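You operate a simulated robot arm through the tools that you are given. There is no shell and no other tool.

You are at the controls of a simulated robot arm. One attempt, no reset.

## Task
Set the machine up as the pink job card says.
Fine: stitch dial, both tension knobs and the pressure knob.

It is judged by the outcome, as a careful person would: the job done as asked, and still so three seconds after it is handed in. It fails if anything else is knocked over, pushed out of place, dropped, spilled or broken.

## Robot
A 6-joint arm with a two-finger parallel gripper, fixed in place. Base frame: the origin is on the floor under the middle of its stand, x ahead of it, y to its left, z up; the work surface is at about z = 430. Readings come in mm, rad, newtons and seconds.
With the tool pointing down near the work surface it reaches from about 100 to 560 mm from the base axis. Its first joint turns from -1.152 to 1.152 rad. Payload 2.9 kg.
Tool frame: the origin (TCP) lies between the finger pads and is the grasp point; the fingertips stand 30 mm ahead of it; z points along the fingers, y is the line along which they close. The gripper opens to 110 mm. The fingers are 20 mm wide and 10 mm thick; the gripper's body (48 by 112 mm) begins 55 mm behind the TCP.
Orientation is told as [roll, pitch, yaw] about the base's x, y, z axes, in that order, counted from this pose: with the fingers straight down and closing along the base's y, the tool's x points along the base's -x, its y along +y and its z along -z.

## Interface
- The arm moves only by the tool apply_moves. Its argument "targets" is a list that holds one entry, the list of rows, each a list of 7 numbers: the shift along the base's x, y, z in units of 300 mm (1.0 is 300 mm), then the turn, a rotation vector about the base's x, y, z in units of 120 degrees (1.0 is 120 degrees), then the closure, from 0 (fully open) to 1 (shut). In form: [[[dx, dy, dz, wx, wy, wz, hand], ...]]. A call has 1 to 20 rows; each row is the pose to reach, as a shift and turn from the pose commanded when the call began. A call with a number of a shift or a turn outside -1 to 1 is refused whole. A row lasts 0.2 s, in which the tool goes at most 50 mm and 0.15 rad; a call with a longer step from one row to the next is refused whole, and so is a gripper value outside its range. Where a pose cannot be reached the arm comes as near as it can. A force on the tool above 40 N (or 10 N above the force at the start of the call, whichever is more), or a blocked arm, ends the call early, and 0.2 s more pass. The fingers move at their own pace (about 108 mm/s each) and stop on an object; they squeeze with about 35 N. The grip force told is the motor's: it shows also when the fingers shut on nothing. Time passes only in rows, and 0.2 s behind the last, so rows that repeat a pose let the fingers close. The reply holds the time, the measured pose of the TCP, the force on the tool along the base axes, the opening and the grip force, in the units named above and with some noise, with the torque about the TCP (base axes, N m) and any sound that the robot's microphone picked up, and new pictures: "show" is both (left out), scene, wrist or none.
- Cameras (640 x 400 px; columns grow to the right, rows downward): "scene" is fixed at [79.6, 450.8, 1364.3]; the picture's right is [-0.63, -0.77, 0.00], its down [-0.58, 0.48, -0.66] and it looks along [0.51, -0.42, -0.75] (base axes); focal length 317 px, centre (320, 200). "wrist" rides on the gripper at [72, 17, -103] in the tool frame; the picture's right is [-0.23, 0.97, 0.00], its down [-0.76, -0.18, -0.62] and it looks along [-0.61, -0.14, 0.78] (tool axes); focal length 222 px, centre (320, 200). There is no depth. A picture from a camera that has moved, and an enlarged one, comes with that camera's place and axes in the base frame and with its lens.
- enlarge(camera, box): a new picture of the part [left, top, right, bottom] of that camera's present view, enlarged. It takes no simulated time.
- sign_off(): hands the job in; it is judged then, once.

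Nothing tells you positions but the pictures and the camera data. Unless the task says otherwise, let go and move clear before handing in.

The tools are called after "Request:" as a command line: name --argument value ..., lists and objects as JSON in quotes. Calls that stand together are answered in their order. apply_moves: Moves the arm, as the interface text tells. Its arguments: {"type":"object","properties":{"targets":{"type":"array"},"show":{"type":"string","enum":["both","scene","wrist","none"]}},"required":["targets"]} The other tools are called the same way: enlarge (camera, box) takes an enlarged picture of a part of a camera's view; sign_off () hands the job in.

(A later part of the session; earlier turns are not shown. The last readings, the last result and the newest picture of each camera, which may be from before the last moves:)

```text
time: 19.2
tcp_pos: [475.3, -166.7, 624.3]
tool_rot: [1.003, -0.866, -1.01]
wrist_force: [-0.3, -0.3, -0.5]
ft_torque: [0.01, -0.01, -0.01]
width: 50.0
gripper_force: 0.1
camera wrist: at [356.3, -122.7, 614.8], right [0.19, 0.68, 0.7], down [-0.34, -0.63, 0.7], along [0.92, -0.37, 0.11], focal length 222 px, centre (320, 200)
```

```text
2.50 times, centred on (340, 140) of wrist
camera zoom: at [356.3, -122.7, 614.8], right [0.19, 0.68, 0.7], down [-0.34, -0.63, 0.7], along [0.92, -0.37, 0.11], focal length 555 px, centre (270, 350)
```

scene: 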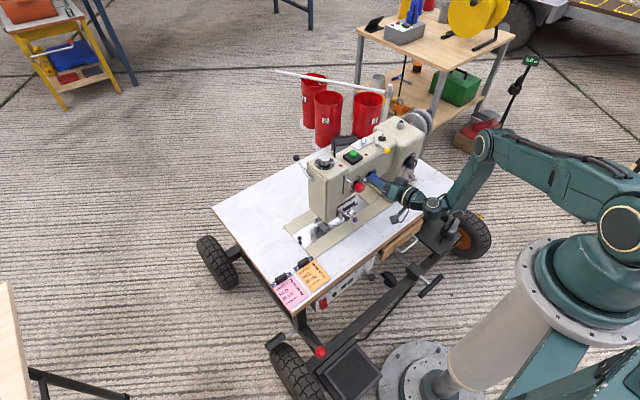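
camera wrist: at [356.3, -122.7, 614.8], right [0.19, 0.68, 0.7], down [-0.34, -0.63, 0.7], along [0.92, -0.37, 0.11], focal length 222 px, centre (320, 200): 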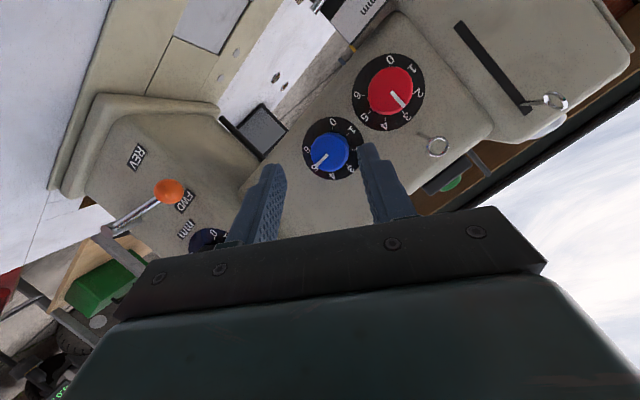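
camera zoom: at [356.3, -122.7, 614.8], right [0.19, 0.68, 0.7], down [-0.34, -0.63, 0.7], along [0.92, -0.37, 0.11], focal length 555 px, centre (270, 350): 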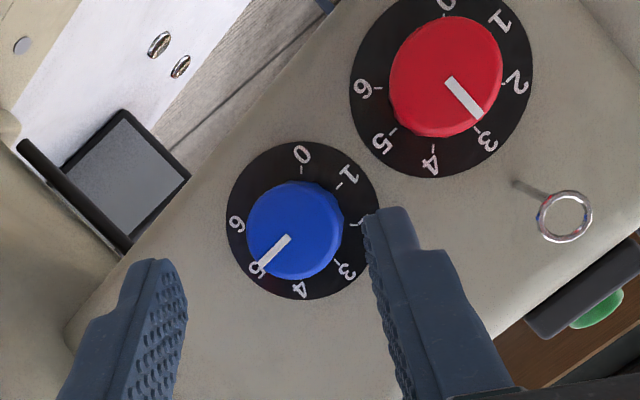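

Blue clearly reads 5 and red about 3. I'll zoom tighter to judge red's exactness.

Request:
enlarge --camera "wrist" --box '[340, 40, 440, 140]'

Request:
enlarge --camera "wrist" --box '[290, 105, 380, 195]'

```text
4.00 times, centred on (390, 90) of wrist
camera zoom: at [356.3, -122.7, 614.8], right [0.19, 0.68, 0.7], down [-0.34, -0.63, 0.7], along [0.92, -0.37, 0.11], focal length 888 px, centre (40, 640)
```

zoom: 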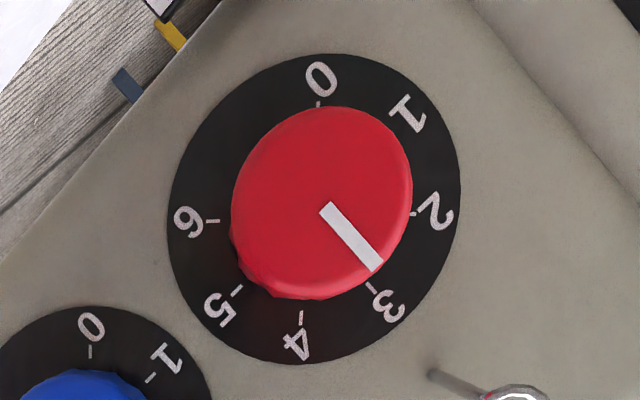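

```text
4.44 times, centred on (335, 150) of wrist
camera zoom: at [356.3, -122.7, 614.8], right [0.19, 0.68, 0.7], down [-0.34, -0.63, 0.7], along [0.92, -0.37, 0.11], focal length 987 px, centre (253, 422)
```

zoom: 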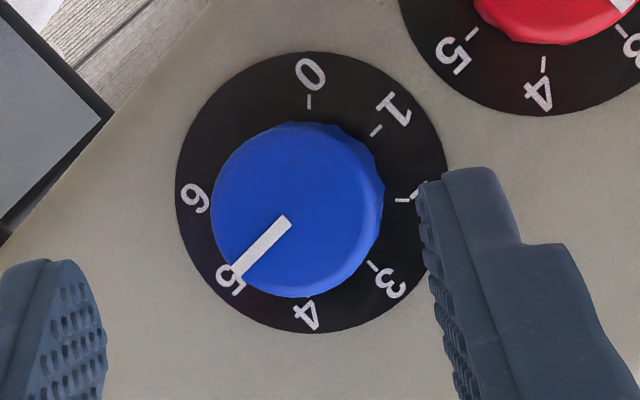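

Red reads 3.0 and blue 5.0 by tick geometry. Next is the stitch dial: the black knob at about (512, -323, 609), now on 4 and needing 7. I'll move to a pre-grasp in front of it with a wider opening.

Request:
apply_moves --targets '[[[-0.02, -0.08, -0.004, -0.0466, -0.0162, 0.0049, 0.436], [-0.03, -0.18, -0.008, -0.0933, -0.0324, 0.0098, 0.436], [-0.037, -0.28, -0.012, -0.1399, -0.0486, 0.0147, 0.436], [-0.037, -0.38, -0.016, -0.1865, -0.0647, 0.0196, 0.436], [-0.037, -0.46, -0.02, -0.2332, -0.0809, 0.0245, 0.436], [-0.037, -0.52, -0.023, -0.2798, -0.0971, 0.0294, 0.436]]]'

```text
time: 20.6
tcp_pos: [464.7, -323.5, 619.3]
tool_rot: [0.013, -1.391, -0.008]
wrist_force: [-0.1, 0.6, 0.4]
ft_torque: [-0.01, -0.01, 0.04]
width: 62.0
gripper_force: 0.0
camera wrist: at [350.6, -306.6, 565.4], right [0.04, 0.97, 0.23], down [-0.48, -0.18, 0.86], along [0.88, -0.14, 0.46], focal length 222 px, centre (320, 200)
```

scene: 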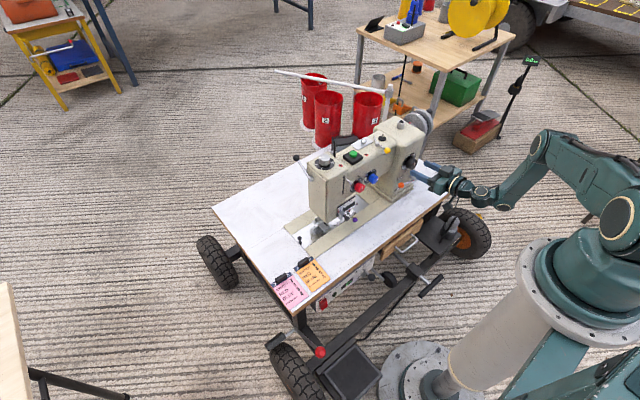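
wrist: 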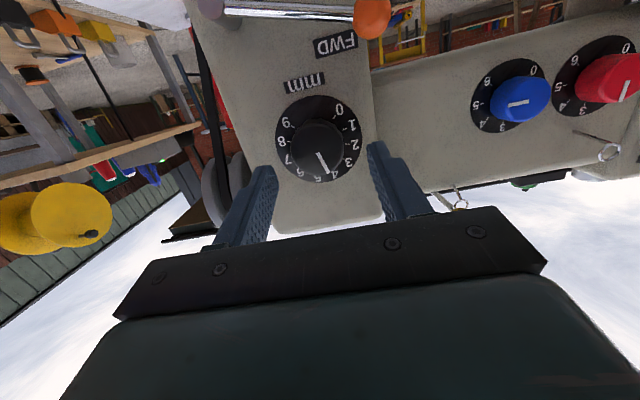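

Request:
enlarge --camera "wrist" --box '[250, 75, 400, 195]'

Request:
enlarge --camera "scene" --box '[370, 130, 470, 210]'

```text
3.33 times, centred on (325, 135) of wrist
camera zoom: at [350.6, -306.6, 565.4], right [0.04, 0.97, 0.23], down [-0.48, -0.18, 0.86], along [0.88, -0.14, 0.46], focal length 740 px, centre (303, 417)
```

zoom: 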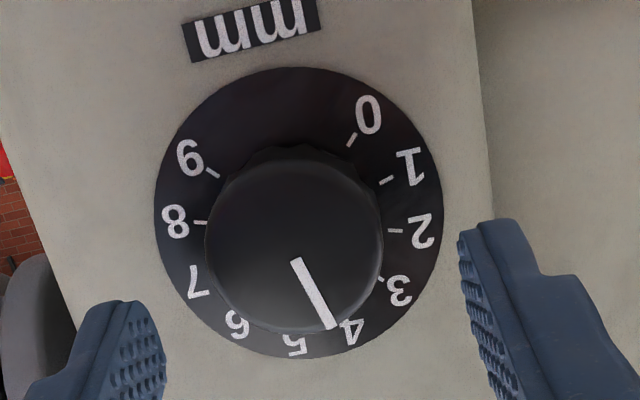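

```text
5.00 times, centred on (420, 170) of scene
camera zoom: at [79.6, 450.8, 1364.3], right [-0.63, -0.77, 0.0], down [-0.58, 0.48, -0.66], along [0.51, -0.42, -0.75], focal length 1586 px, centre (-180, 350)
```

zoom: 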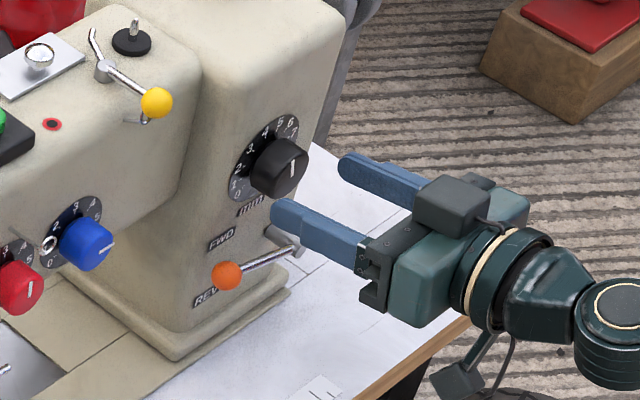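

Stitch reads 4.0 on ticks 30° apart, so it needs +90°; knob axis at y ≈ -326, z ≈ 610, diameter about 40 mm. I'll roll the tool back 40° about the knob axis at standoff.

Request:
apply_moves --targets '[[[-0.0001, 0.0023, -0.001, -0.0667, 0, 0, 0.436], [-0.0003, 0.0047, -0.002, -0.1333, 0, 0, 0.436], [-0.0004, 0.007, -0.003, -0.2, 0, 0, 0.436], [-0.0006, 0.0094, -0.004, -0.2667, 0, 0, 0.436], [-0.0007, 0.0117, -0.005, -0.3333, 0, 0, 0.436]]]' --show "wrist"

Request:
enlarge --camera "wrist" --box '[230, 80, 430, 220]'

```text
time: 21.8
tcp_pos: [464.9, -318.9, 615.4]
tool_rot: [-1.356, -0.855, 1.292]
wrist_force: [0.3, 0.2, -0.4]
ft_torque: [-0.01, 0.0, -0.04]
width: 61.9
gripper_force: 0.0
camera wrist: at [350.0, -339.7, 564.8], right [0.04, 0.89, -0.45], down [-0.48, 0.41, 0.78], along [0.88, 0.19, 0.44], focal length 222 px, centre (320, 200)
```

wrist: 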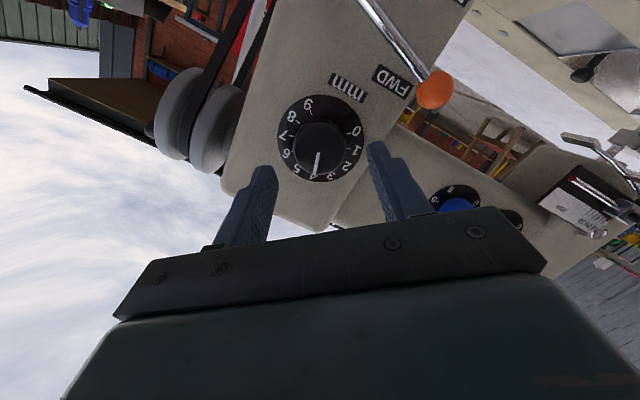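

```text
2.86 times, centred on (330, 150) of wrist
camera zoom: at [350.0, -339.7, 564.8], right [0.04, 0.89, -0.45], down [-0.48, 0.41, 0.78], along [0.88, 0.19, 0.44], focal length 635 px, centre (291, 343)
```

zoom: 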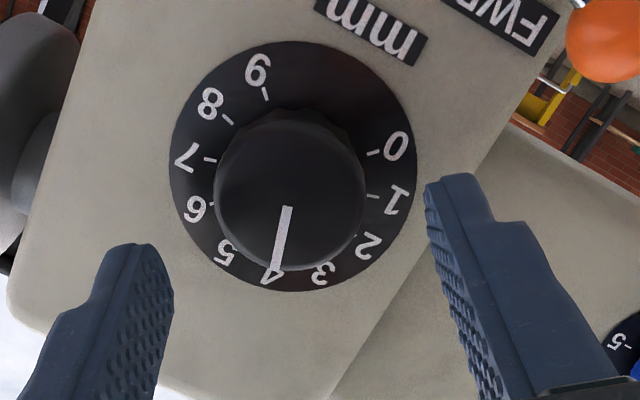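

No reach problem here and the black knob is laterally centred. I'll advance along the tool axis to surround it.

Request:
apply_moves --targets '[[[0.03, -0.0035, -0.0036, 0, 0, 0, 0.436], [0.06, -0.007, -0.0072, 0, 0, 0, 0.436], [0.09, -0.0105, -0.0108, 0, 0, 0, 0.436], [0.11, -0.0125, -0.013, 0, 0, 0, 0.436], [0.122, -0.014, -0.0145, 0, 0, 0, 0.436], [0.122, -0.014, -0.0145, 0, 0, 0, 0.436]]]' --show "wrist"

Request:
enlarge --camera "wrist" --box '[220, 90, 420, 230]'

```text
time: 23.2
tcp_pos: [500.2, -323.8, 612.4]
tool_rot: [-1.355, -0.858, 1.293]
wrist_force: [0.0, 0.0, -0.4]
ft_torque: [0.01, -0.02, -0.03]
width: 61.8
gripper_force: 0.0
camera wrist: at [385.8, -344.3, 560.6], right [0.04, 0.89, -0.45], down [-0.48, 0.41, 0.78], along [0.88, 0.19, 0.44], focal length 222 px, centre (320, 200)
```

wrist: 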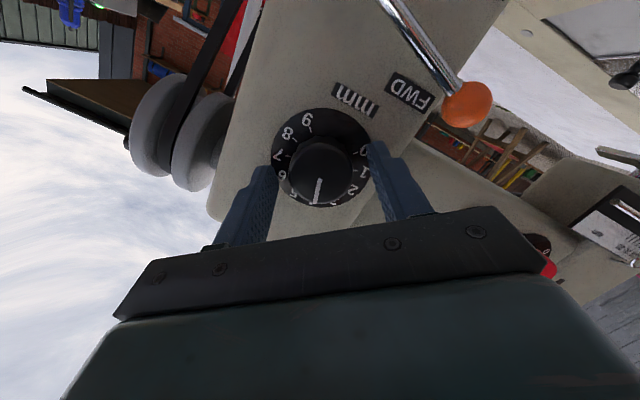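

```text
2.86 times, centred on (320, 160) of wrist
camera zoom: at [385.8, -344.3, 560.6], right [0.04, 0.89, -0.45], down [-0.48, 0.41, 0.78], along [0.88, 0.19, 0.44], focal length 635 px, centre (320, 314)
```

zoom: 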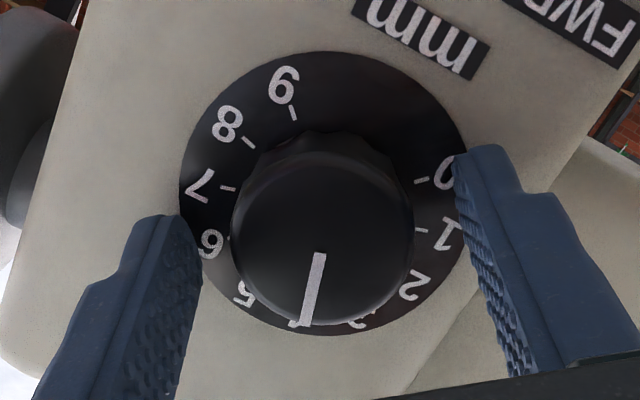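

The black knob is well centred between the pads with no contact. I'll close on it.

Request:
apply_moves --targets '[[[0, 0, 0, 0, 0, 0, 0.5], [0, 0, 0, 0, 0, 0, 0.57], [0, 0, 0, 0, 0, 0, 0.64], [0, 0, 0, 0, 0, 0, 0.8], [0, 0, 0, 0, 0, 0, 1.0], [0, 0, 0, 0, 0, 0, 1.0]]]' --show "wrist"

```text
time: 24.6
tcp_pos: [501.4, -323.1, 611.6]
tool_rot: [-1.356, -0.857, 1.294]
wrist_force: [0.7, 4.0, -2.8]
ft_torque: [0.01, -0.14, -0.17]
width: 38.9
gripper_force: 45.6
camera wrist: at [385.7, -343.7, 560.4], right [0.04, 0.89, -0.45], down [-0.48, 0.41, 0.78], along [0.88, 0.19, 0.44], focal length 222 px, centre (320, 200)
```

wrist: 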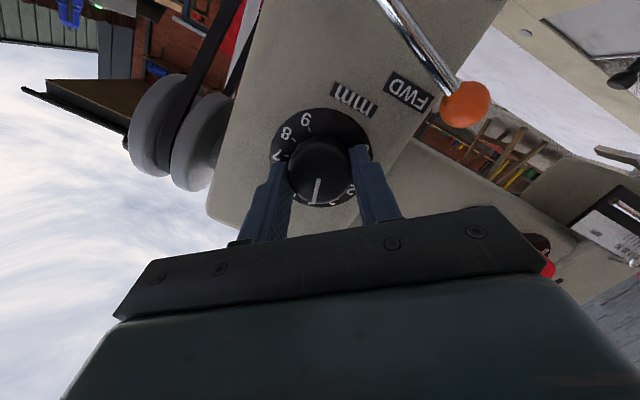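

The stitch knob is gripped at 38.9 mm with little side load. I'll turn it clockwise 90° about its axis.

Request:
apply_moves --targets '[[[0, -0.0014, 0.0009, 0.0625, 0, 0, 1], [0, -0.0029, 0.0016, 0.125, 0, 0, 1], [0, -0.0044, 0.0022, 0.1875, 0, 0, 1], [0, -0.006, 0.0025, 0.25, 0, 0, 1], [0, -0.0077, 0.0026, 0.3125, 0, 0, 1], [0, -0.0093, 0.0025, 0.375, 0, 0, 1], [0, -0.0109, 0.0022, 0.4375, 0, 0, 1], [0, -0.0125, 0.0016, 0.5, 0, 0, 1], [0, -0.014, 0.0009, 0.5625, 0, 0, 1], [0, -0.0153, 0, 0.625, 0, 0, 1], [0, -0.0166, -0.0011, 0.6875, 0, 0, 1], [0, -0.0177, -0.0023, 0.75, 0, 0, 1]]]'

Request:
enlarge --camera "wrist" --box '[220, 90, 420, 230]'

```text
time: 27.2
tcp_pos: [500.2, -327.2, 611.9]
tool_rot: [1.417, -0.678, -1.337]
wrist_force: [-6.3, 5.8, -15.7]
ft_torque: [-0.07, -0.35, 0.05]
width: 38.8
gripper_force: 44.8
camera wrist: at [386.0, -276.3, 590.7], right [0.04, 0.45, 0.89], down [-0.48, -0.78, 0.41], along [0.88, -0.44, 0.18], focal length 222 px, centre (320, 200)
```

scene: 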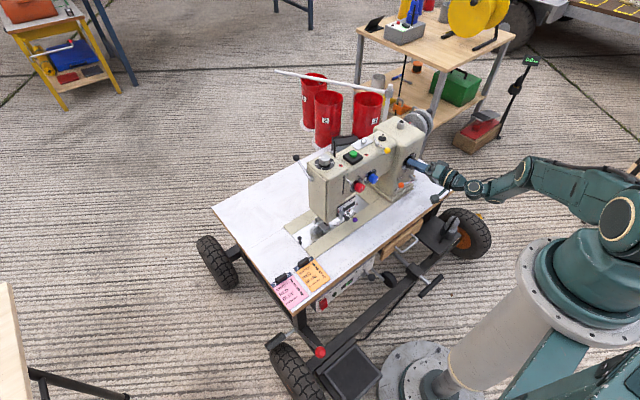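
wrist: 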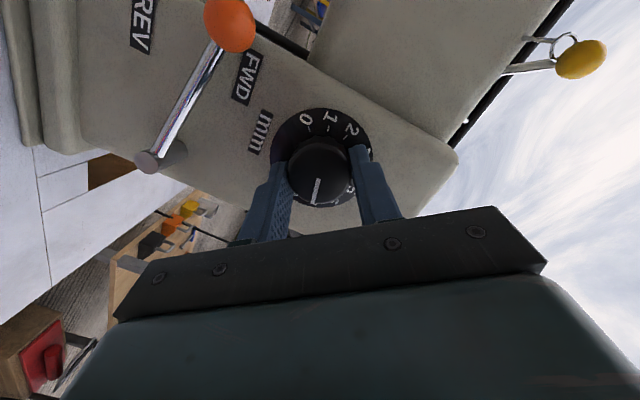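

```text
2.86 times, centred on (320, 160) of wrist
camera zoom: at [386.0, -276.3, 590.7], right [0.04, 0.45, 0.89], down [-0.48, -0.78, 0.41], along [0.88, -0.44, 0.18], focal length 635 px, centre (320, 314)
```

zoom: 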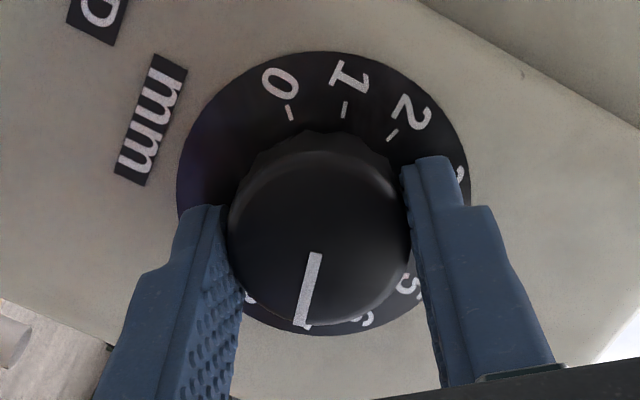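

The stitch pointer has carried round onto the 7. I'll open the hand and withdraw along the tool axis to check it.

Request:
apply_moves --targets '[[[0, 0, 0, 0, 0, 0, 0.7], [0, 0, 0, 0, 0, 0, 0.436], [0, 0, 0, 0, 0, 0, 0.436], [-0.03, -0.004, 0.0034, 0, 0, 0, 0.436], [-0.07, -0.0095, 0.008, 0, 0, 0, 0.436], [-0.11, -0.015, 0.0125, 0, 0, 0, 0.436], [-0.15, -0.02, 0.0167, 0, 0, 0, 0.436], [-0.19, -0.02, 0.0167, 0, 0, 0, 0.436]]]' --show "wrist"

Request:
enlarge --camera "wrist" --box '[240, 70, 400, 210]'

```text
time: 29.0
tcp_pos: [445.6, -336.3, 617.2]
tool_rot: [1.428, -0.681, -1.338]
wrist_force: [0.2, 0.0, -0.6]
ft_torque: [0.03, 0.03, 0.01]
width: 62.1
gripper_force: 0.0
camera wrist: at [330.5, -284.4, 595.3], right [0.04, 0.45, 0.89], down [-0.48, -0.78, 0.41], along [0.88, -0.44, 0.19], focal length 222 px, centre (320, 200)
```

wrist: 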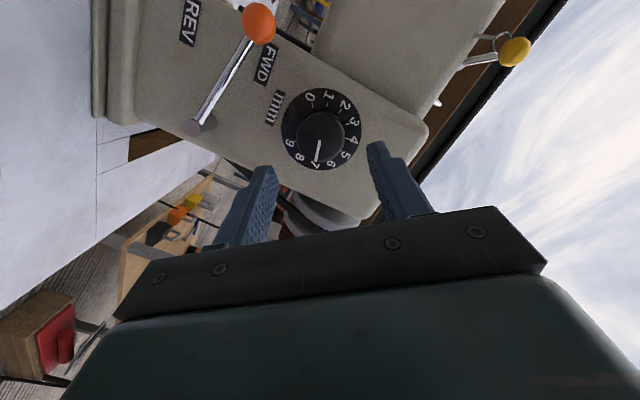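

```text
2.86 times, centred on (320, 140) of wrist
camera zoom: at [330.5, -284.4, 595.3], right [0.04, 0.45, 0.89], down [-0.48, -0.78, 0.41], along [0.88, -0.44, 0.19], focal length 635 px, centre (320, 371)
```

zoom: 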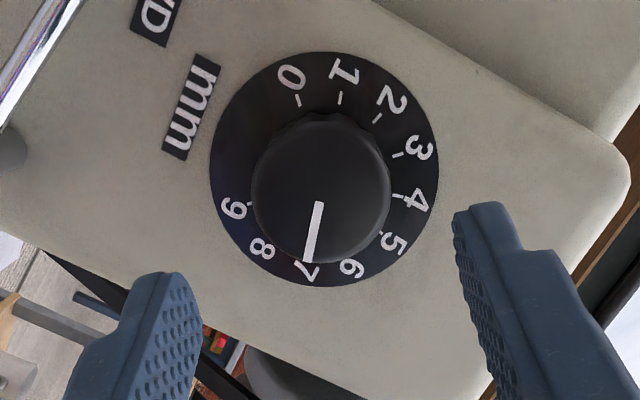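

Stitch is on 7 exactly. Now I'll rise clear and turn the tool to point straight down, heading for the silver pressure knob on the head.

Request:
apply_moves --targets '[[[-0.05, 0.02, 0.09, -0.0288, 0.0518, 0.0241, 0.436], [-0.08, 0.06, 0.18, -0.0575, 0.1035, 0.0483, 0.436], [-0.08, 0.12, 0.27, -0.0863, 0.1553, 0.0724, 0.436], [-0.08, 0.19, 0.36, -0.115, 0.207, 0.0965, 0.436], [-0.07, 0.26, 0.45, -0.1438, 0.2588, 0.1206, 0.436], [-0.05, 0.34, 0.54, -0.1725, 0.3106, 0.1448, 0.436], [-0.03, 0.42, 0.62, -0.2013, 0.3623, 0.1689, 0.436], [-0.01, 0.5, 0.7, -0.23, 0.4141, 0.193, 0.436], [0, 0.58, 0.77, -0.2588, 0.4658, 0.2171, 0.436], [0.01, 0.65, 0.83, -0.2875, 0.5176, 0.2413, 0.436], [0.0183, 0.72, 0.88, -0.3163, 0.5693, 0.2654, 0.436], [0.0183, 0.783, 0.9087, -0.345, 0.6211, 0.2895, 0.436]]]'

```text
time: 31.6
tcp_pos: [450.1, -100.3, 890.8]
tool_rot: [0.003, 0.006, -0.004]
wrist_force: [0.0, 0.2, 0.4]
ft_torque: [0.02, 0.02, 0.0]
width: 62.0
gripper_force: 0.0
out of reach, approached as far as the arm can: row 1, 2
camera wrist: at [379.1, -83.3, 994.2], right [0.23, 0.97, 0.0], down [0.77, -0.18, 0.62], along [0.6, -0.14, -0.79], focal length 222 px, centre (320, 200)
```

scene: 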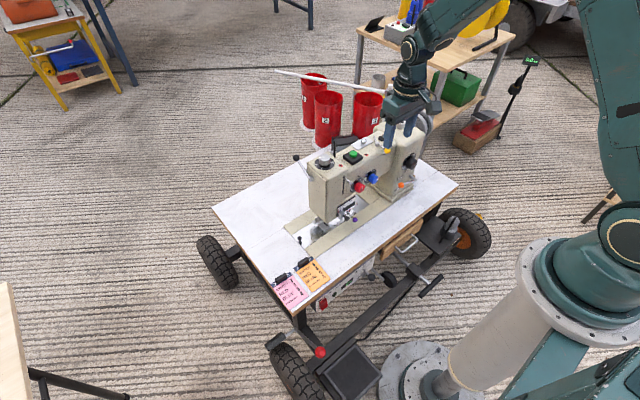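
wrist: 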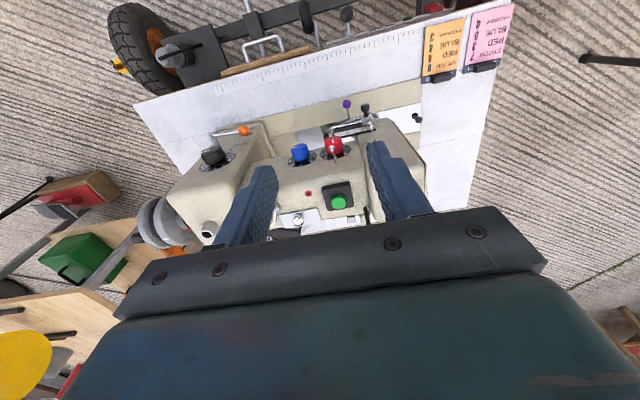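

The tool points down at (450, -100, 891) and everything stands as before. I'll move toward the pressure knob, staying high.

Request:
apply_moves --targets '[[[0.05, 0.1, -0.01, 0, 0, 0, 0.436], [0.12, 0.2, -0.02, 0, 0, 0, 0.436], [0.2, 0.28, -0.03, 0, 0, 0, 0.436], [0.2833, 0.3067, -0.0333, 0, 0, 0, 0.436]]]'

Request:
enlarge --camera "wrist" --box '[220, 60, 440, 220]'

Request:
enlarge --camera "scene" --box '[280, 60, 440, 220]'

```text
time: 32.6
tcp_pos: [534.8, -7.8, 881.0]
tool_rot: [0.004, 0.004, -0.002]
wrist_force: [-0.1, -0.3, 0.5]
ft_torque: [-0.01, -0.01, 0.0]
width: 62.0
gripper_force: 0.0
camera wrist: at [462.7, 9.6, 984.6], right [0.23, 0.97, 0.0], down [0.76, -0.18, 0.62], along [0.6, -0.14, -0.79], focal length 222 px, centre (320, 200)
```

scene: 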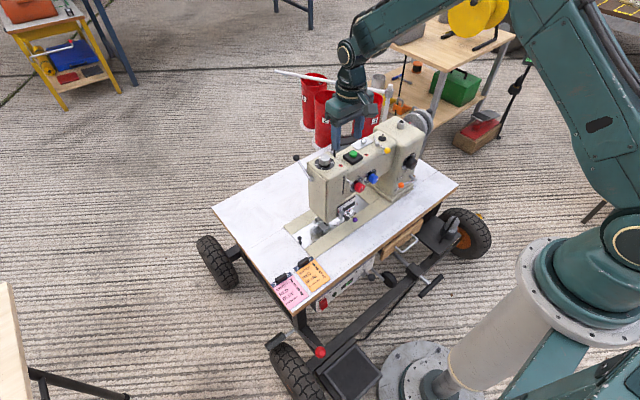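
wrist: 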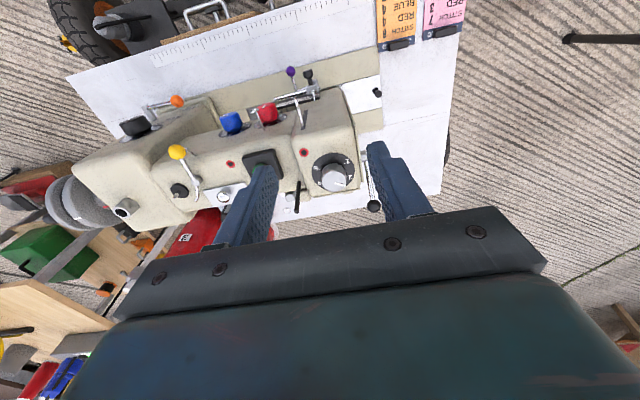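

```text
2.50 times, centred on (330, 140) of wrist
camera zoom: at [462.7, 9.6, 984.6], right [0.23, 0.97, 0.0], down [0.76, -0.18, 0.62], along [0.6, -0.14, -0.79], focal length 555 px, centre (295, 350)
```

zoom: 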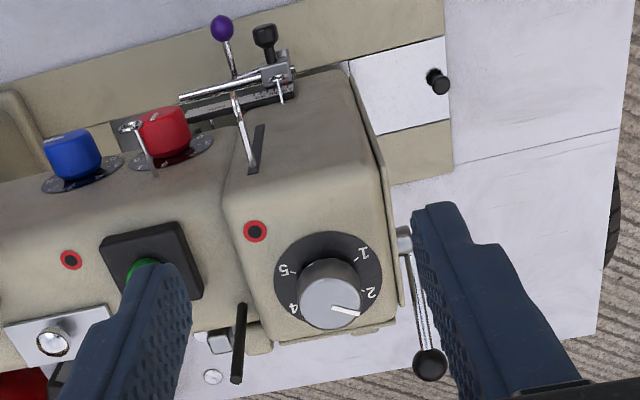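

```text
2.50 times, centred on (360, 140) of scene
camera zoom: at [79.6, 450.8, 1364.3], right [-0.63, -0.78, 0.0], down [-0.58, 0.48, -0.66], along [0.51, -0.42, -0.75], focal length 793 px, centre (220, 350)
```

zoom: 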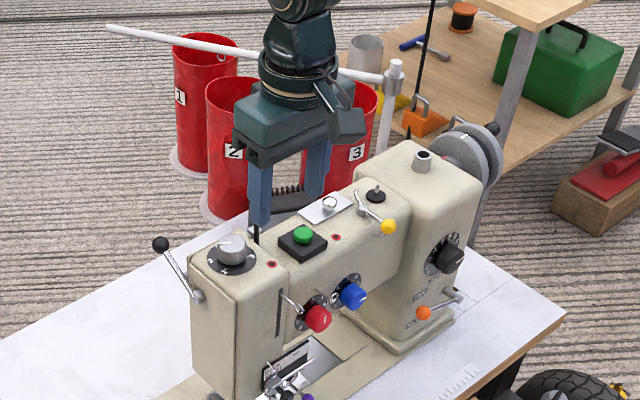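

The pressure knob's cap is at about (619, -9, 750) with its plate near z = 730. It reads 2 on a scale with 60° spacing, so it needs 120° clockwise to reach 4. A black rod stands at about (637, -62, top 775), so I'll narrow the hand and test reach above the knob.

Request:
apply_moves --targets '[[[0.07, -0.001, -0.03, 0, 0, 0, 0.545], [0.14, -0.002, -0.07, 0, 0, 0, 0.545], [0.21, -0.003, -0.11, 0, 0, 0, 0.545], [0.2793, -0.004, -0.15, 0, 0, 0, 0.545]]]'

Request:
enlarge --camera "wrist" --box '[220, 60, 440, 220]'

Request:
enlarge --camera "scene" --box '[270, 90, 430, 220]'

```text
time: 33.6
tcp_pos: [618.6, -9.1, 833.7]
tool_rot: [0.003, 0.005, -0.002]
wrist_force: [-0.6, 0.1, 0.2]
ft_torque: [0.0, 0.0, -0.03]
width: 50.0
gripper_force: 0.1
camera wrist: at [547.2, 7.7, 936.4], right [0.23, 0.97, 0.0], down [0.76, -0.18, 0.62], along [0.6, -0.14, -0.79], focal length 222 px, centre (320, 200)
```

scene: 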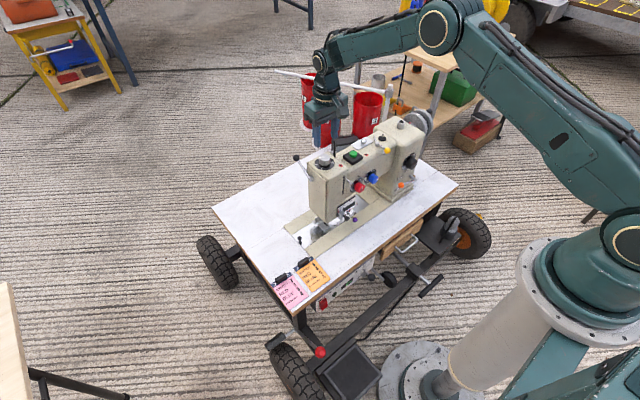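
wrist: 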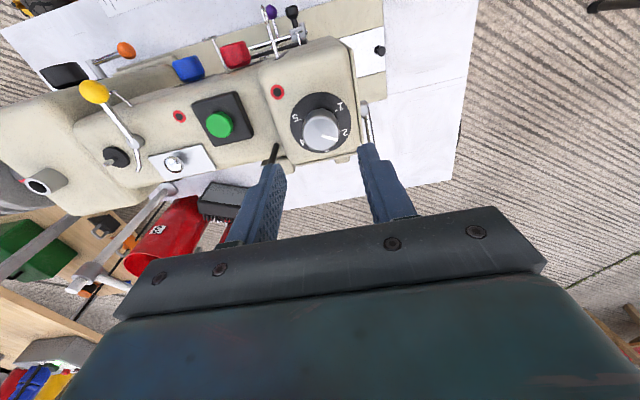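

```text
2.50 times, centred on (330, 140) of wrist
camera zoom: at [547.2, 7.7, 936.4], right [0.23, 0.97, 0.0], down [0.76, -0.18, 0.62], along [0.6, -0.14, -0.79], focal length 555 px, centre (295, 350)
```

zoom: 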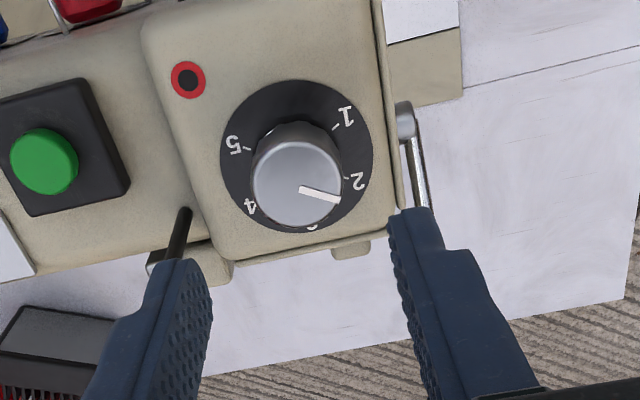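

```text
3.08 times, centred on (350, 155) of scene
camera zoom: at [79.6, 450.8, 1364.3], right [-0.63, -0.77, 0.0], down [-0.58, 0.48, -0.66], along [0.51, -0.42, -0.75], focal length 976 px, centre (228, 338)
```

zoom: 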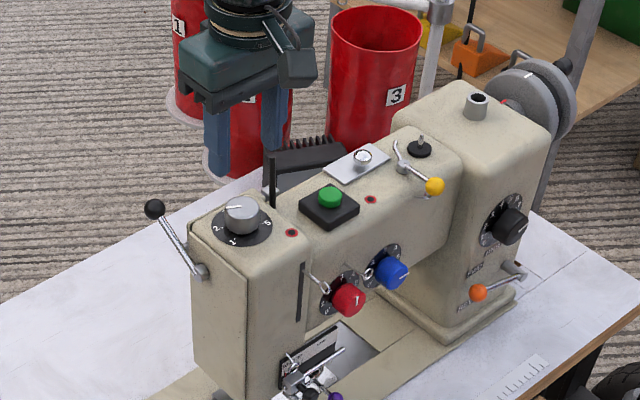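

Reach is fine here and the knob is nearly on the tool axis (x ≈ 620.5, y ≈ -9). I'll pre-rotate the hand +60° about vertical at this height, then descend.

Request:
apply_moves --targets '[[[0.001, 0, 0, 0, 0, 0.0625, 0.545], [0.002, 0, 0, 0, 0, 0.125, 0.545], [0.003, 0, 0, 0, 0, 0.1875, 0.545], [0.004, 0, 0, 0, 0, 0.25, 0.545], [0.005, 0, 0, 0, 0, 0.3125, 0.545], [0.0057, 0, 0, 0, 0, 0.375, 0.545], [0.0057, 0, 0, 0, 0, 0.4375, 0.545], [0.0057, 0, 0, 0, 0, 0.5, 0.545]]]' --show "wrist"

Request:
enlarge --camera "wrist" --box '[220, 60, 440, 220]'

```text
time: 35.4
tcp_pos: [620.0, -9.4, 835.1]
tool_rot: [0.005, 0.006, 1.046]
wrist_force: [0.3, 0.8, -1.3]
ft_torque: [0.02, 0.03, 0.0]
width: 50.2
gripper_force: 0.1
camera wrist: at [570.2, -62.6, 938.2], right [-0.73, 0.69, 0.0], down [0.54, 0.57, 0.62], along [0.42, 0.45, -0.79], focal length 222 px, centre (320, 200)
```

wrist: 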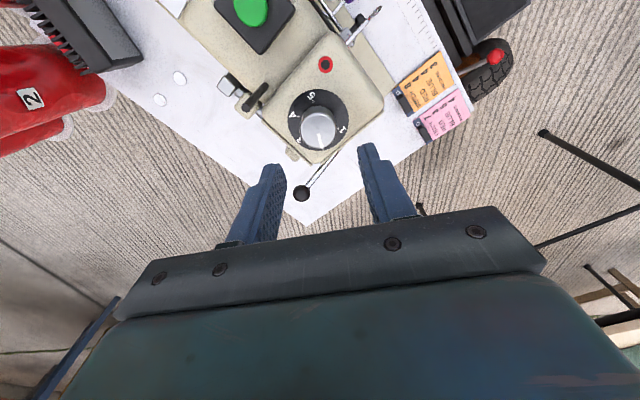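

```text
2.50 times, centred on (330, 140) of wrist
camera zoom: at [570.2, -62.6, 938.2], right [-0.73, 0.69, 0.0], down [0.54, 0.57, 0.62], along [0.42, 0.45, -0.79], focal length 555 px, centre (295, 350)
```

zoom: 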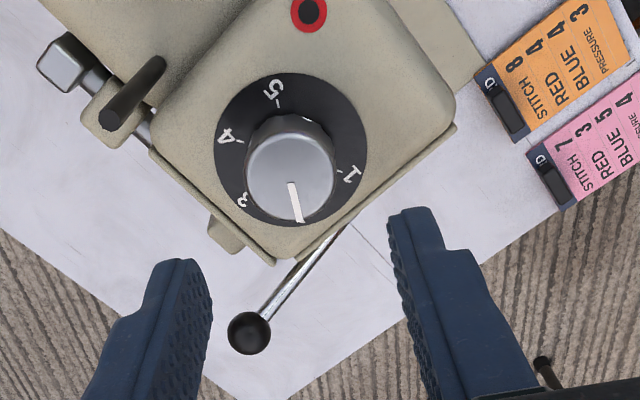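

The hand is rotated and the knob is still centred to about 1 mm. I'll descend to just above the cap and re-check.

Request:
apply_moves --targets '[[[0.004, -0.001, -0.04, 0, 0, 0, 0.545], [0.004, -0.001, -0.09, 0, 0, 0, 0.545], [0.004, -0.001, -0.1433, 0, 0, 0, 0.545], [0.004, -0.001, -0.1433, 0, 0, 0, 0.545]]]'

Request:
enlarge --camera "wrist" --box '[220, 80, 440, 240]'

Request:
enlarge --camera "scene" --box '[280, 100, 400, 190]'

```text
time: 36.4
tcp_pos: [622.6, -8.8, 792.7]
tool_rot: [0.002, 0.005, 1.044]
wrist_force: [-0.3, 0.5, 0.2]
ft_torque: [-0.02, -0.03, -0.01]
width: 49.9
gripper_force: 0.0
camera wrist: at [571.9, -63.0, 895.4], right [-0.73, 0.69, 0.0], down [0.54, 0.57, 0.62], along [0.42, 0.45, -0.79], focal length 222 px, centre (320, 200)
```

scene: 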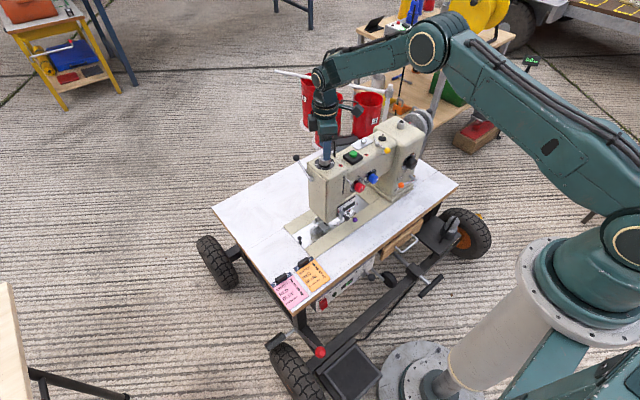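
wrist: 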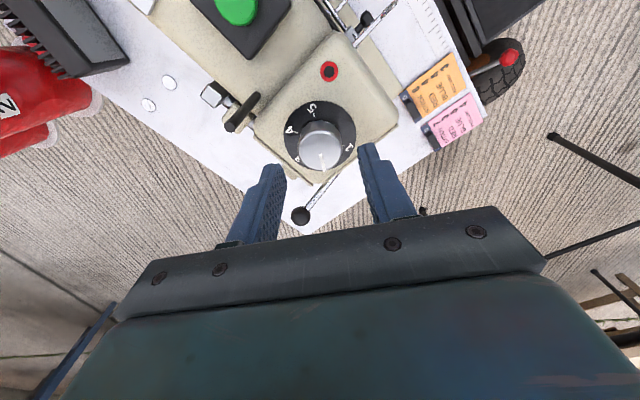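

```text
2.50 times, centred on (330, 160) of wrist
camera zoom: at [571.9, -63.0, 895.4], right [-0.73, 0.69, 0.0], down [0.54, 0.57, 0.62], along [0.42, 0.45, -0.79], focal length 555 px, centre (295, 300)
```

zoom: 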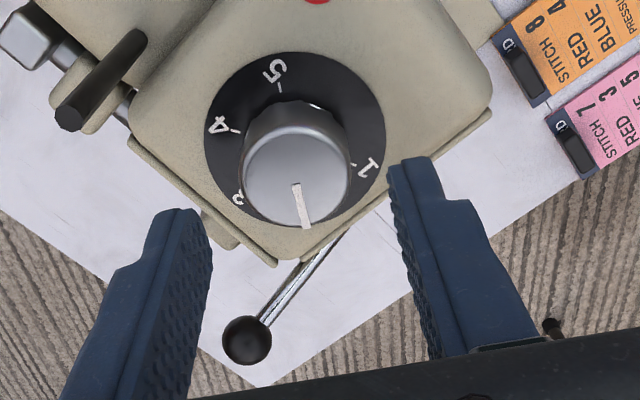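

```text
4.44 times, centred on (340, 145) of scene
camera zoom: at [79.6, 450.8, 1364.3], right [-0.63, -0.77, 0.0], down [-0.58, 0.48, -0.66], along [0.51, -0.42, -0.75], focal length 1410 px, centre (231, 444)
```

zoom: 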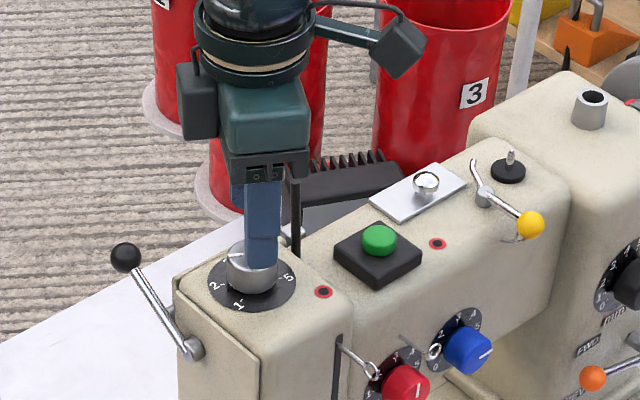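

Centring is within 1 mm. I'll descend 24 mm so the fingertips straddle the cap, staying above the plate.

Request:
apply_moves --targets '[[[-0.001, -0.001, -0.03, 0, 0, 0, 0.545], [-0.001, -0.001, -0.055, 0, 0, 0, 0.545], [-0.001, -0.001, -0.08, 0, 0, 0, 0.545], [-0.001, -0.001, -0.08, 0, 0, 0, 0.545]]]' --show "wrist"

Request:
enlarge --camera "wrist" --box '[220, 80, 440, 240]'

Request:
enlarge --camera "scene" --box '[300, 120, 380, 180]'

```text
time: 37.4
tcp_pos: [621.1, -9.8, 768.8]
tool_rot: [0.003, 0.004, 1.044]
wrist_force: [-0.1, 0.0, -0.5]
ft_torque: [0.01, 0.0, -0.02]
width: 49.9
gripper_force: 0.1
camera wrist: at [571.2, -63.5, 871.6], right [-0.73, 0.69, 0.0], down [0.54, 0.57, 0.62], along [0.42, 0.45, -0.79], focal length 222 px, centre (320, 200)
```

wrist: 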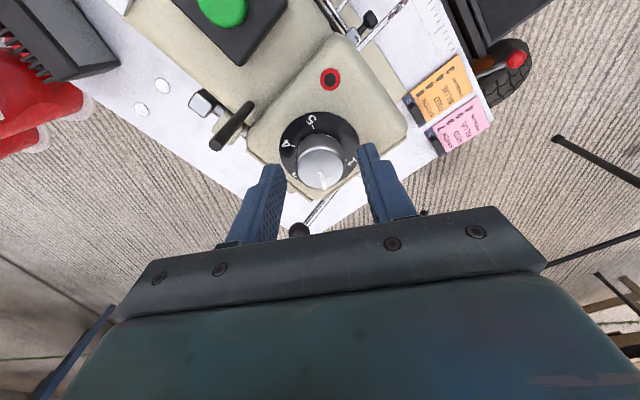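

```text
2.50 times, centred on (330, 160) of wrist
camera zoom: at [571.2, -63.5, 871.6], right [-0.73, 0.69, 0.0], down [0.54, 0.57, 0.62], along [0.42, 0.45, -0.79], focal length 555 px, centre (295, 300)
```

zoom: 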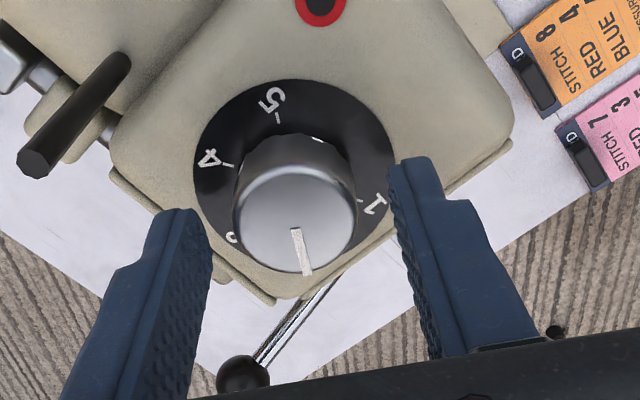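

```text
6.67 times, centred on (340, 150) of scene
camera zoom: at [79.6, 450.8, 1364.3], right [-0.63, -0.77, 0.0], down [-0.58, 0.48, -0.66], along [0.51, -0.42, -0.75], focal length 2114 px, centre (187, 533)
```

zoom: 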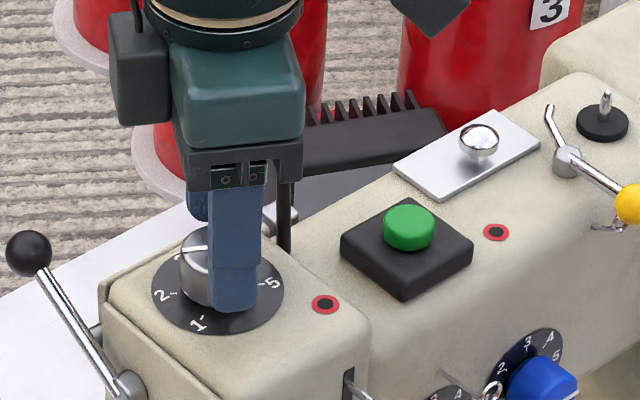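

The fingertips straddle the knob with about 13 mm of overlap. I'll lower 3 mm more and close on it.

Request:
apply_moves --targets '[[[0, 0, -0.01, 0, 0, 0, 0.545], [0, 0, -0.01, 0, 0, 0, 0.6], [0, 0, -0.01, 0, 0, 0, 0.66], [0, 0, -0.01, 0, 0, 0, 0.75], [0, 0, -0.01, 0, 0, 0, 1.0], [0, 0, -0.01, 0, 0, 0, 1.0]]]' --show "wrist"

Request:
enlarge --camera "wrist" --box '[220, 80, 440, 240]'

```text
time: 38.8
tcp_pos: [621.2, -9.8, 765.1]
tool_rot: [0.006, 0.005, 1.041]
wrist_force: [6.0, -2.4, -4.1]
ft_torque: [-0.11, -0.54, -0.01]
width: 33.5
gripper_force: 45.4
camera wrist: at [571.3, -63.6, 868.6], right [-0.73, 0.69, 0.0], down [0.54, 0.57, 0.62], along [0.42, 0.45, -0.79], focal length 222 px, centre (320, 200)
```

wrist: 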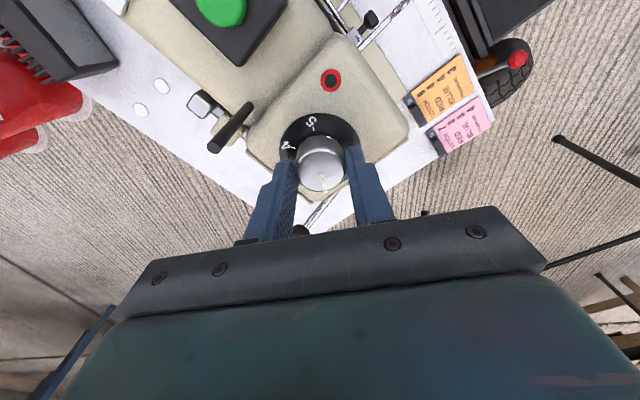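

```text
2.50 times, centred on (330, 160) of wrist
camera zoom: at [571.3, -63.6, 868.6], right [-0.73, 0.69, 0.0], down [0.54, 0.57, 0.62], along [0.42, 0.45, -0.79], focal length 555 px, centre (295, 300)
```

zoom: 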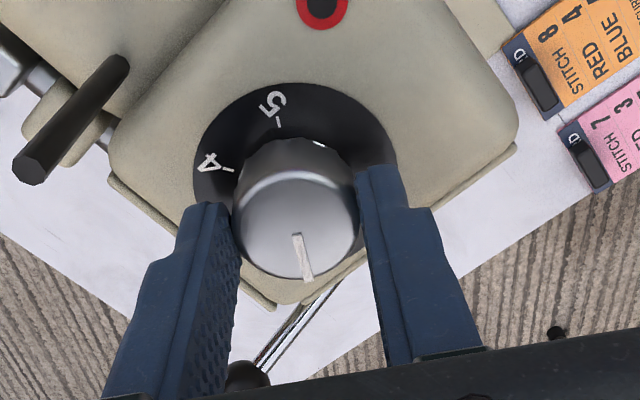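

The pressure knob is gripped at 33.5 mm with low side load. I'll turn it clockwise (negative about z), the first 60°.

Request:
apply_moves --targets '[[[0.0012, -0.001, -0.01, 0, 0, -0.0625, 1], [0.0015, -0.0012, -0.01, 0, 0, -0.125, 1], [0.0018, -0.0014, -0.01, 0, 0, -0.1875, 1], [0.0021, -0.0016, -0.01, 0, 0, -0.25, 1], [0.0022, -0.0019, -0.01, 0, 0, -0.3125, 1], [0.0023, -0.0022, -0.01, 0, 0, -0.375, 1], [0.0024, -0.0025, -0.01, 0, 0, -0.4375, 1], [0.0024, -0.0028, -0.01, 0, 0, -0.5, 1]]]' --show "wrist"

Request:
enlarge --camera "wrist" --box '[220, 80, 440, 240]'

```text
time: 39.5
tcp_pos: [620.9, -10.0, 764.9]
tool_rot: [0.005, 0.008, 0.741]
wrist_force: [-5.4, -0.5, 7.0]
ft_torque: [-0.18, 0.33, 0.03]
width: 33.6
gripper_force: 44.8
stopped in row 3: the force on the tool passed its limit at 42 N (the readings are from after the stop); the commanded pose is now the measured one
camera wrist: at [557.9, -46.1, 868.8], right [-0.49, 0.87, 0.0], down [0.69, 0.38, 0.62], along [0.54, 0.31, -0.79], focal length 222 px, centre (320, 200)
```

wrist: 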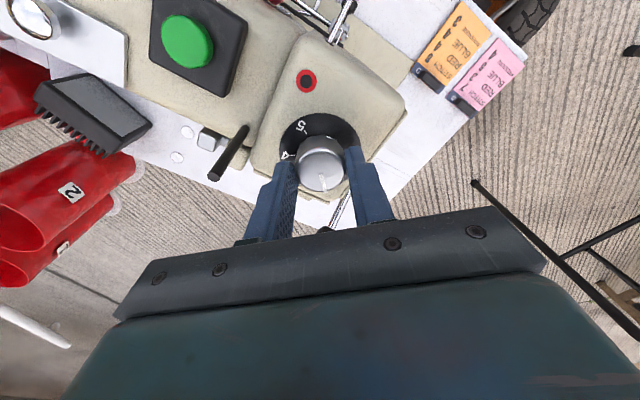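

```text
2.50 times, centred on (330, 160) of wrist
camera zoom: at [557.9, -46.1, 868.8], right [-0.49, 0.87, 0.0], down [0.69, 0.38, 0.62], along [0.54, 0.31, -0.79], focal length 555 px, centre (295, 300)
```

zoom: 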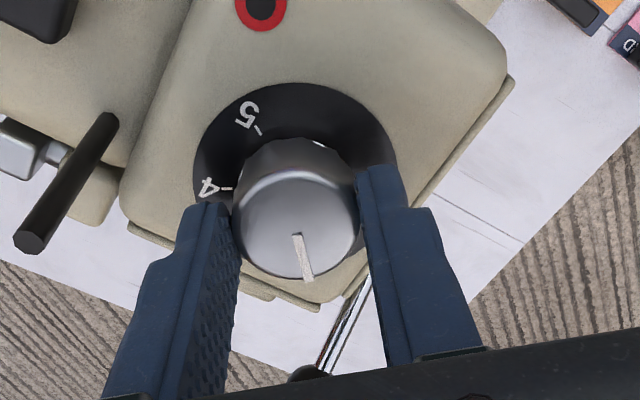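

I mistakenly repeated the 3 mm downward offset, which pressed on the knob and stopped the call; the force has relaxed and the grip is intact. The knob has turned 17°, so I'll continue with no vertical shift.

Request:
apply_moves --targets '[[[0.0001, -0.0003, 0, 0, 0, -0.0611, 1], [0.0002, -0.0006, 0, 0, 0, -0.1222, 1], [0.0003, -0.0009, 0, 0, 0, -0.1834, 1], [0.0004, -0.0012, 0, 0, 0, -0.2445, 1], [0.0005, -0.0015, 0, 0, 0, -0.3056, 1], [0.0006, -0.0018, 0, 0, 0, -0.3667, 1], [0.0006, -0.0021, 0, 0, 0, -0.4279, 1]]]' --show "wrist"

```text
time: 41.1
tcp_pos: [622.0, -9.6, 765.5]
tool_rot: [0.005, 0.009, -0.153]
wrist_force: [-20.8, 13.9, 20.8]
ft_torque: [0.06, -0.23, 0.09]
width: 33.6
gripper_force: 45.2
camera wrist: at [553.2, 18.2, 868.7], right [0.37, 0.93, 0.0], down [0.73, -0.3, 0.62], along [0.57, -0.23, -0.79], focal length 222 px, centre (320, 200)
```

wrist: 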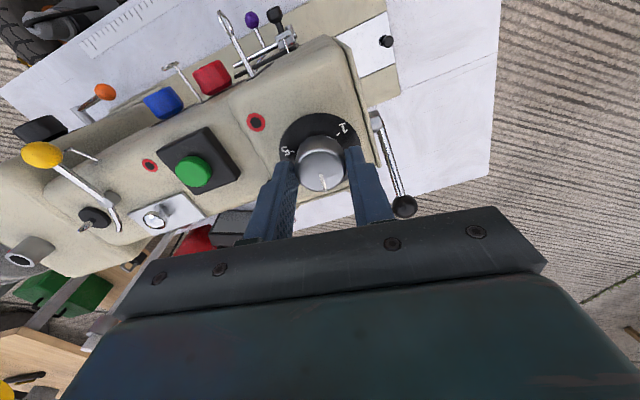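

Turn progressing without slip, with some build-up of side force. I'll relieve that slightly and complete the remaining 51°.

Request:
apply_moves --targets '[[[-0.0027, 0.002, 0.0027, 0, 0, 0, 1], [-0.0029, 0.0017, 0.0027, 0, 0, -0.0611, 1], [-0.0031, 0.0015, 0.0027, 0, 0, -0.1222, 1], [-0.0033, 0.0012, 0.0027, 0, 0, -0.1834, 1], [-0.0034, 0.001, 0.0027, 0, 0, -0.2445, 1], [-0.0036, 0.0007, 0.0027, 0, 0, -0.3056, 1], [-0.0038, 0.0005, 0.0027, 0, 0, -0.3667, 1], [-0.0039, 0.0002, 0.0027, 0, 0, -0.4278, 1]]]' --show "wrist"

Request:
enlarge --camera "wrist" --box '[220, 80, 440, 240]'

```text
time: 43.0
tcp_pos: [622.1, -8.9, 765.2]
tool_rot: [0.005, 0.006, -1.053]
wrist_force: [7.2, 19.4, -9.1]
ft_torque: [0.04, 0.0, 0.04]
width: 33.4
gripper_force: 44.8
camera wrist: at [600.3, 62.2, 868.6], right [0.96, 0.29, 0.0], down [0.22, -0.75, 0.62], along [0.18, -0.59, -0.79], focal length 222 px, centre (320, 200)
```

wrist: 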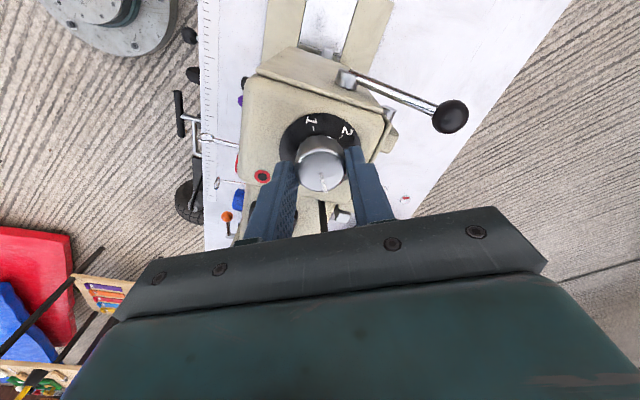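

```text
2.50 times, centred on (330, 160) of wrist
camera zoom: at [600.3, 62.2, 868.6], right [0.96, 0.29, 0.0], down [0.22, -0.75, 0.62], along [0.18, -0.59, -0.79], focal length 555 px, centre (295, 300)
```

zoom: 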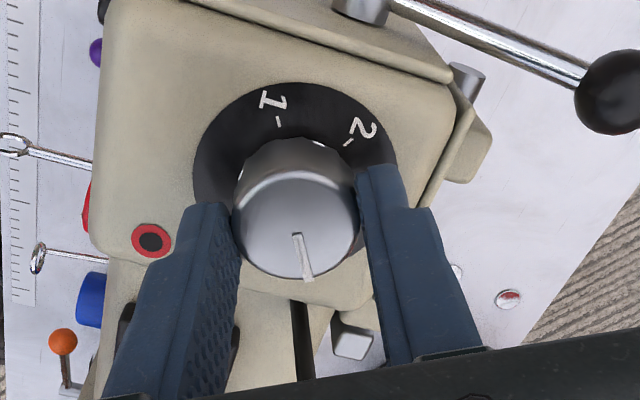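

The turn totals 120° and the pointer stayed fixed in the grip. I'll open the hand and lift straight up for verification.

Request:
apply_moves --targets '[[[0, 0, 0, 0, 0, 0, 0.7], [0, 0, 0, 0, 0, 0, 0.545], [0, 0, 0, 0, 0, 0, 0.545], [0, 0, 0.04, 0, 0, 0, 0.545], [0, 0, 0.1, 0, 0, 0, 0.545], [0, 0, 0.18, 0, 0, 0, 0.545], [0, 0, 0.28, 0, 0, 0, 0.545]]]'

Request:
enlarge --camera "wrist" --box '[220, 50, 440, 210]'

```text
time: 44.5
tcp_pos: [621.5, -9.3, 850.8]
tool_rot: [0.005, 0.007, -1.051]
wrist_force: [0.1, -0.2, 0.3]
ft_torque: [0.0, -0.02, 0.01]
width: 49.9
gripper_force: 0.1
camera wrist: at [601.0, 60.6, 954.1], right [0.96, 0.29, 0.0], down [0.22, -0.75, 0.62], along [0.18, -0.59, -0.79], focal length 222 px, centre (320, 200)
```

scene: 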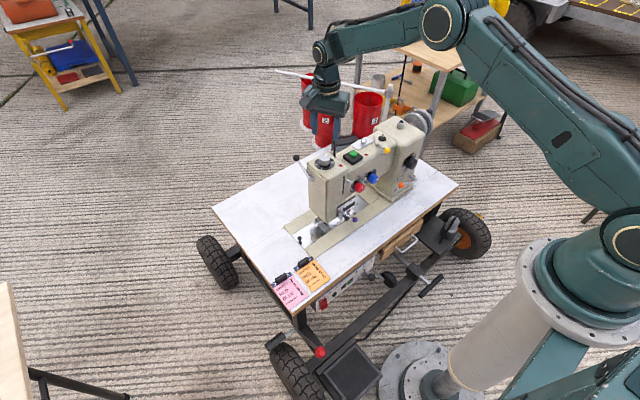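
wrist: 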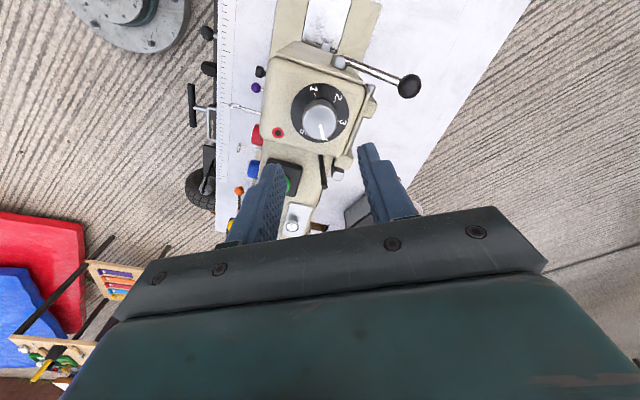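

```text
2.50 times, centred on (330, 130) of wrist
camera zoom: at [601.0, 60.6, 954.1], right [0.96, 0.29, 0.0], down [0.22, -0.75, 0.62], along [0.18, -0.59, -0.79], focal length 555 px, centre (295, 375)
```

zoom: 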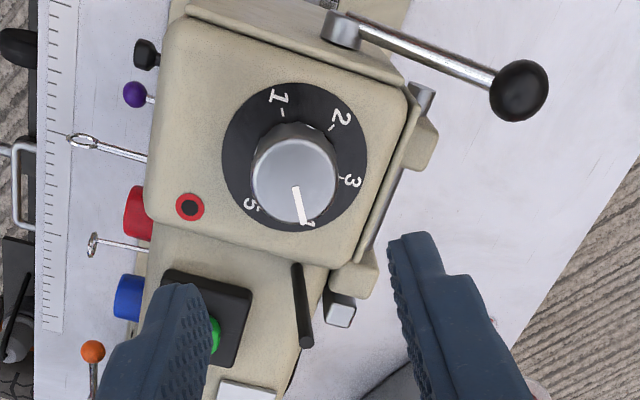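

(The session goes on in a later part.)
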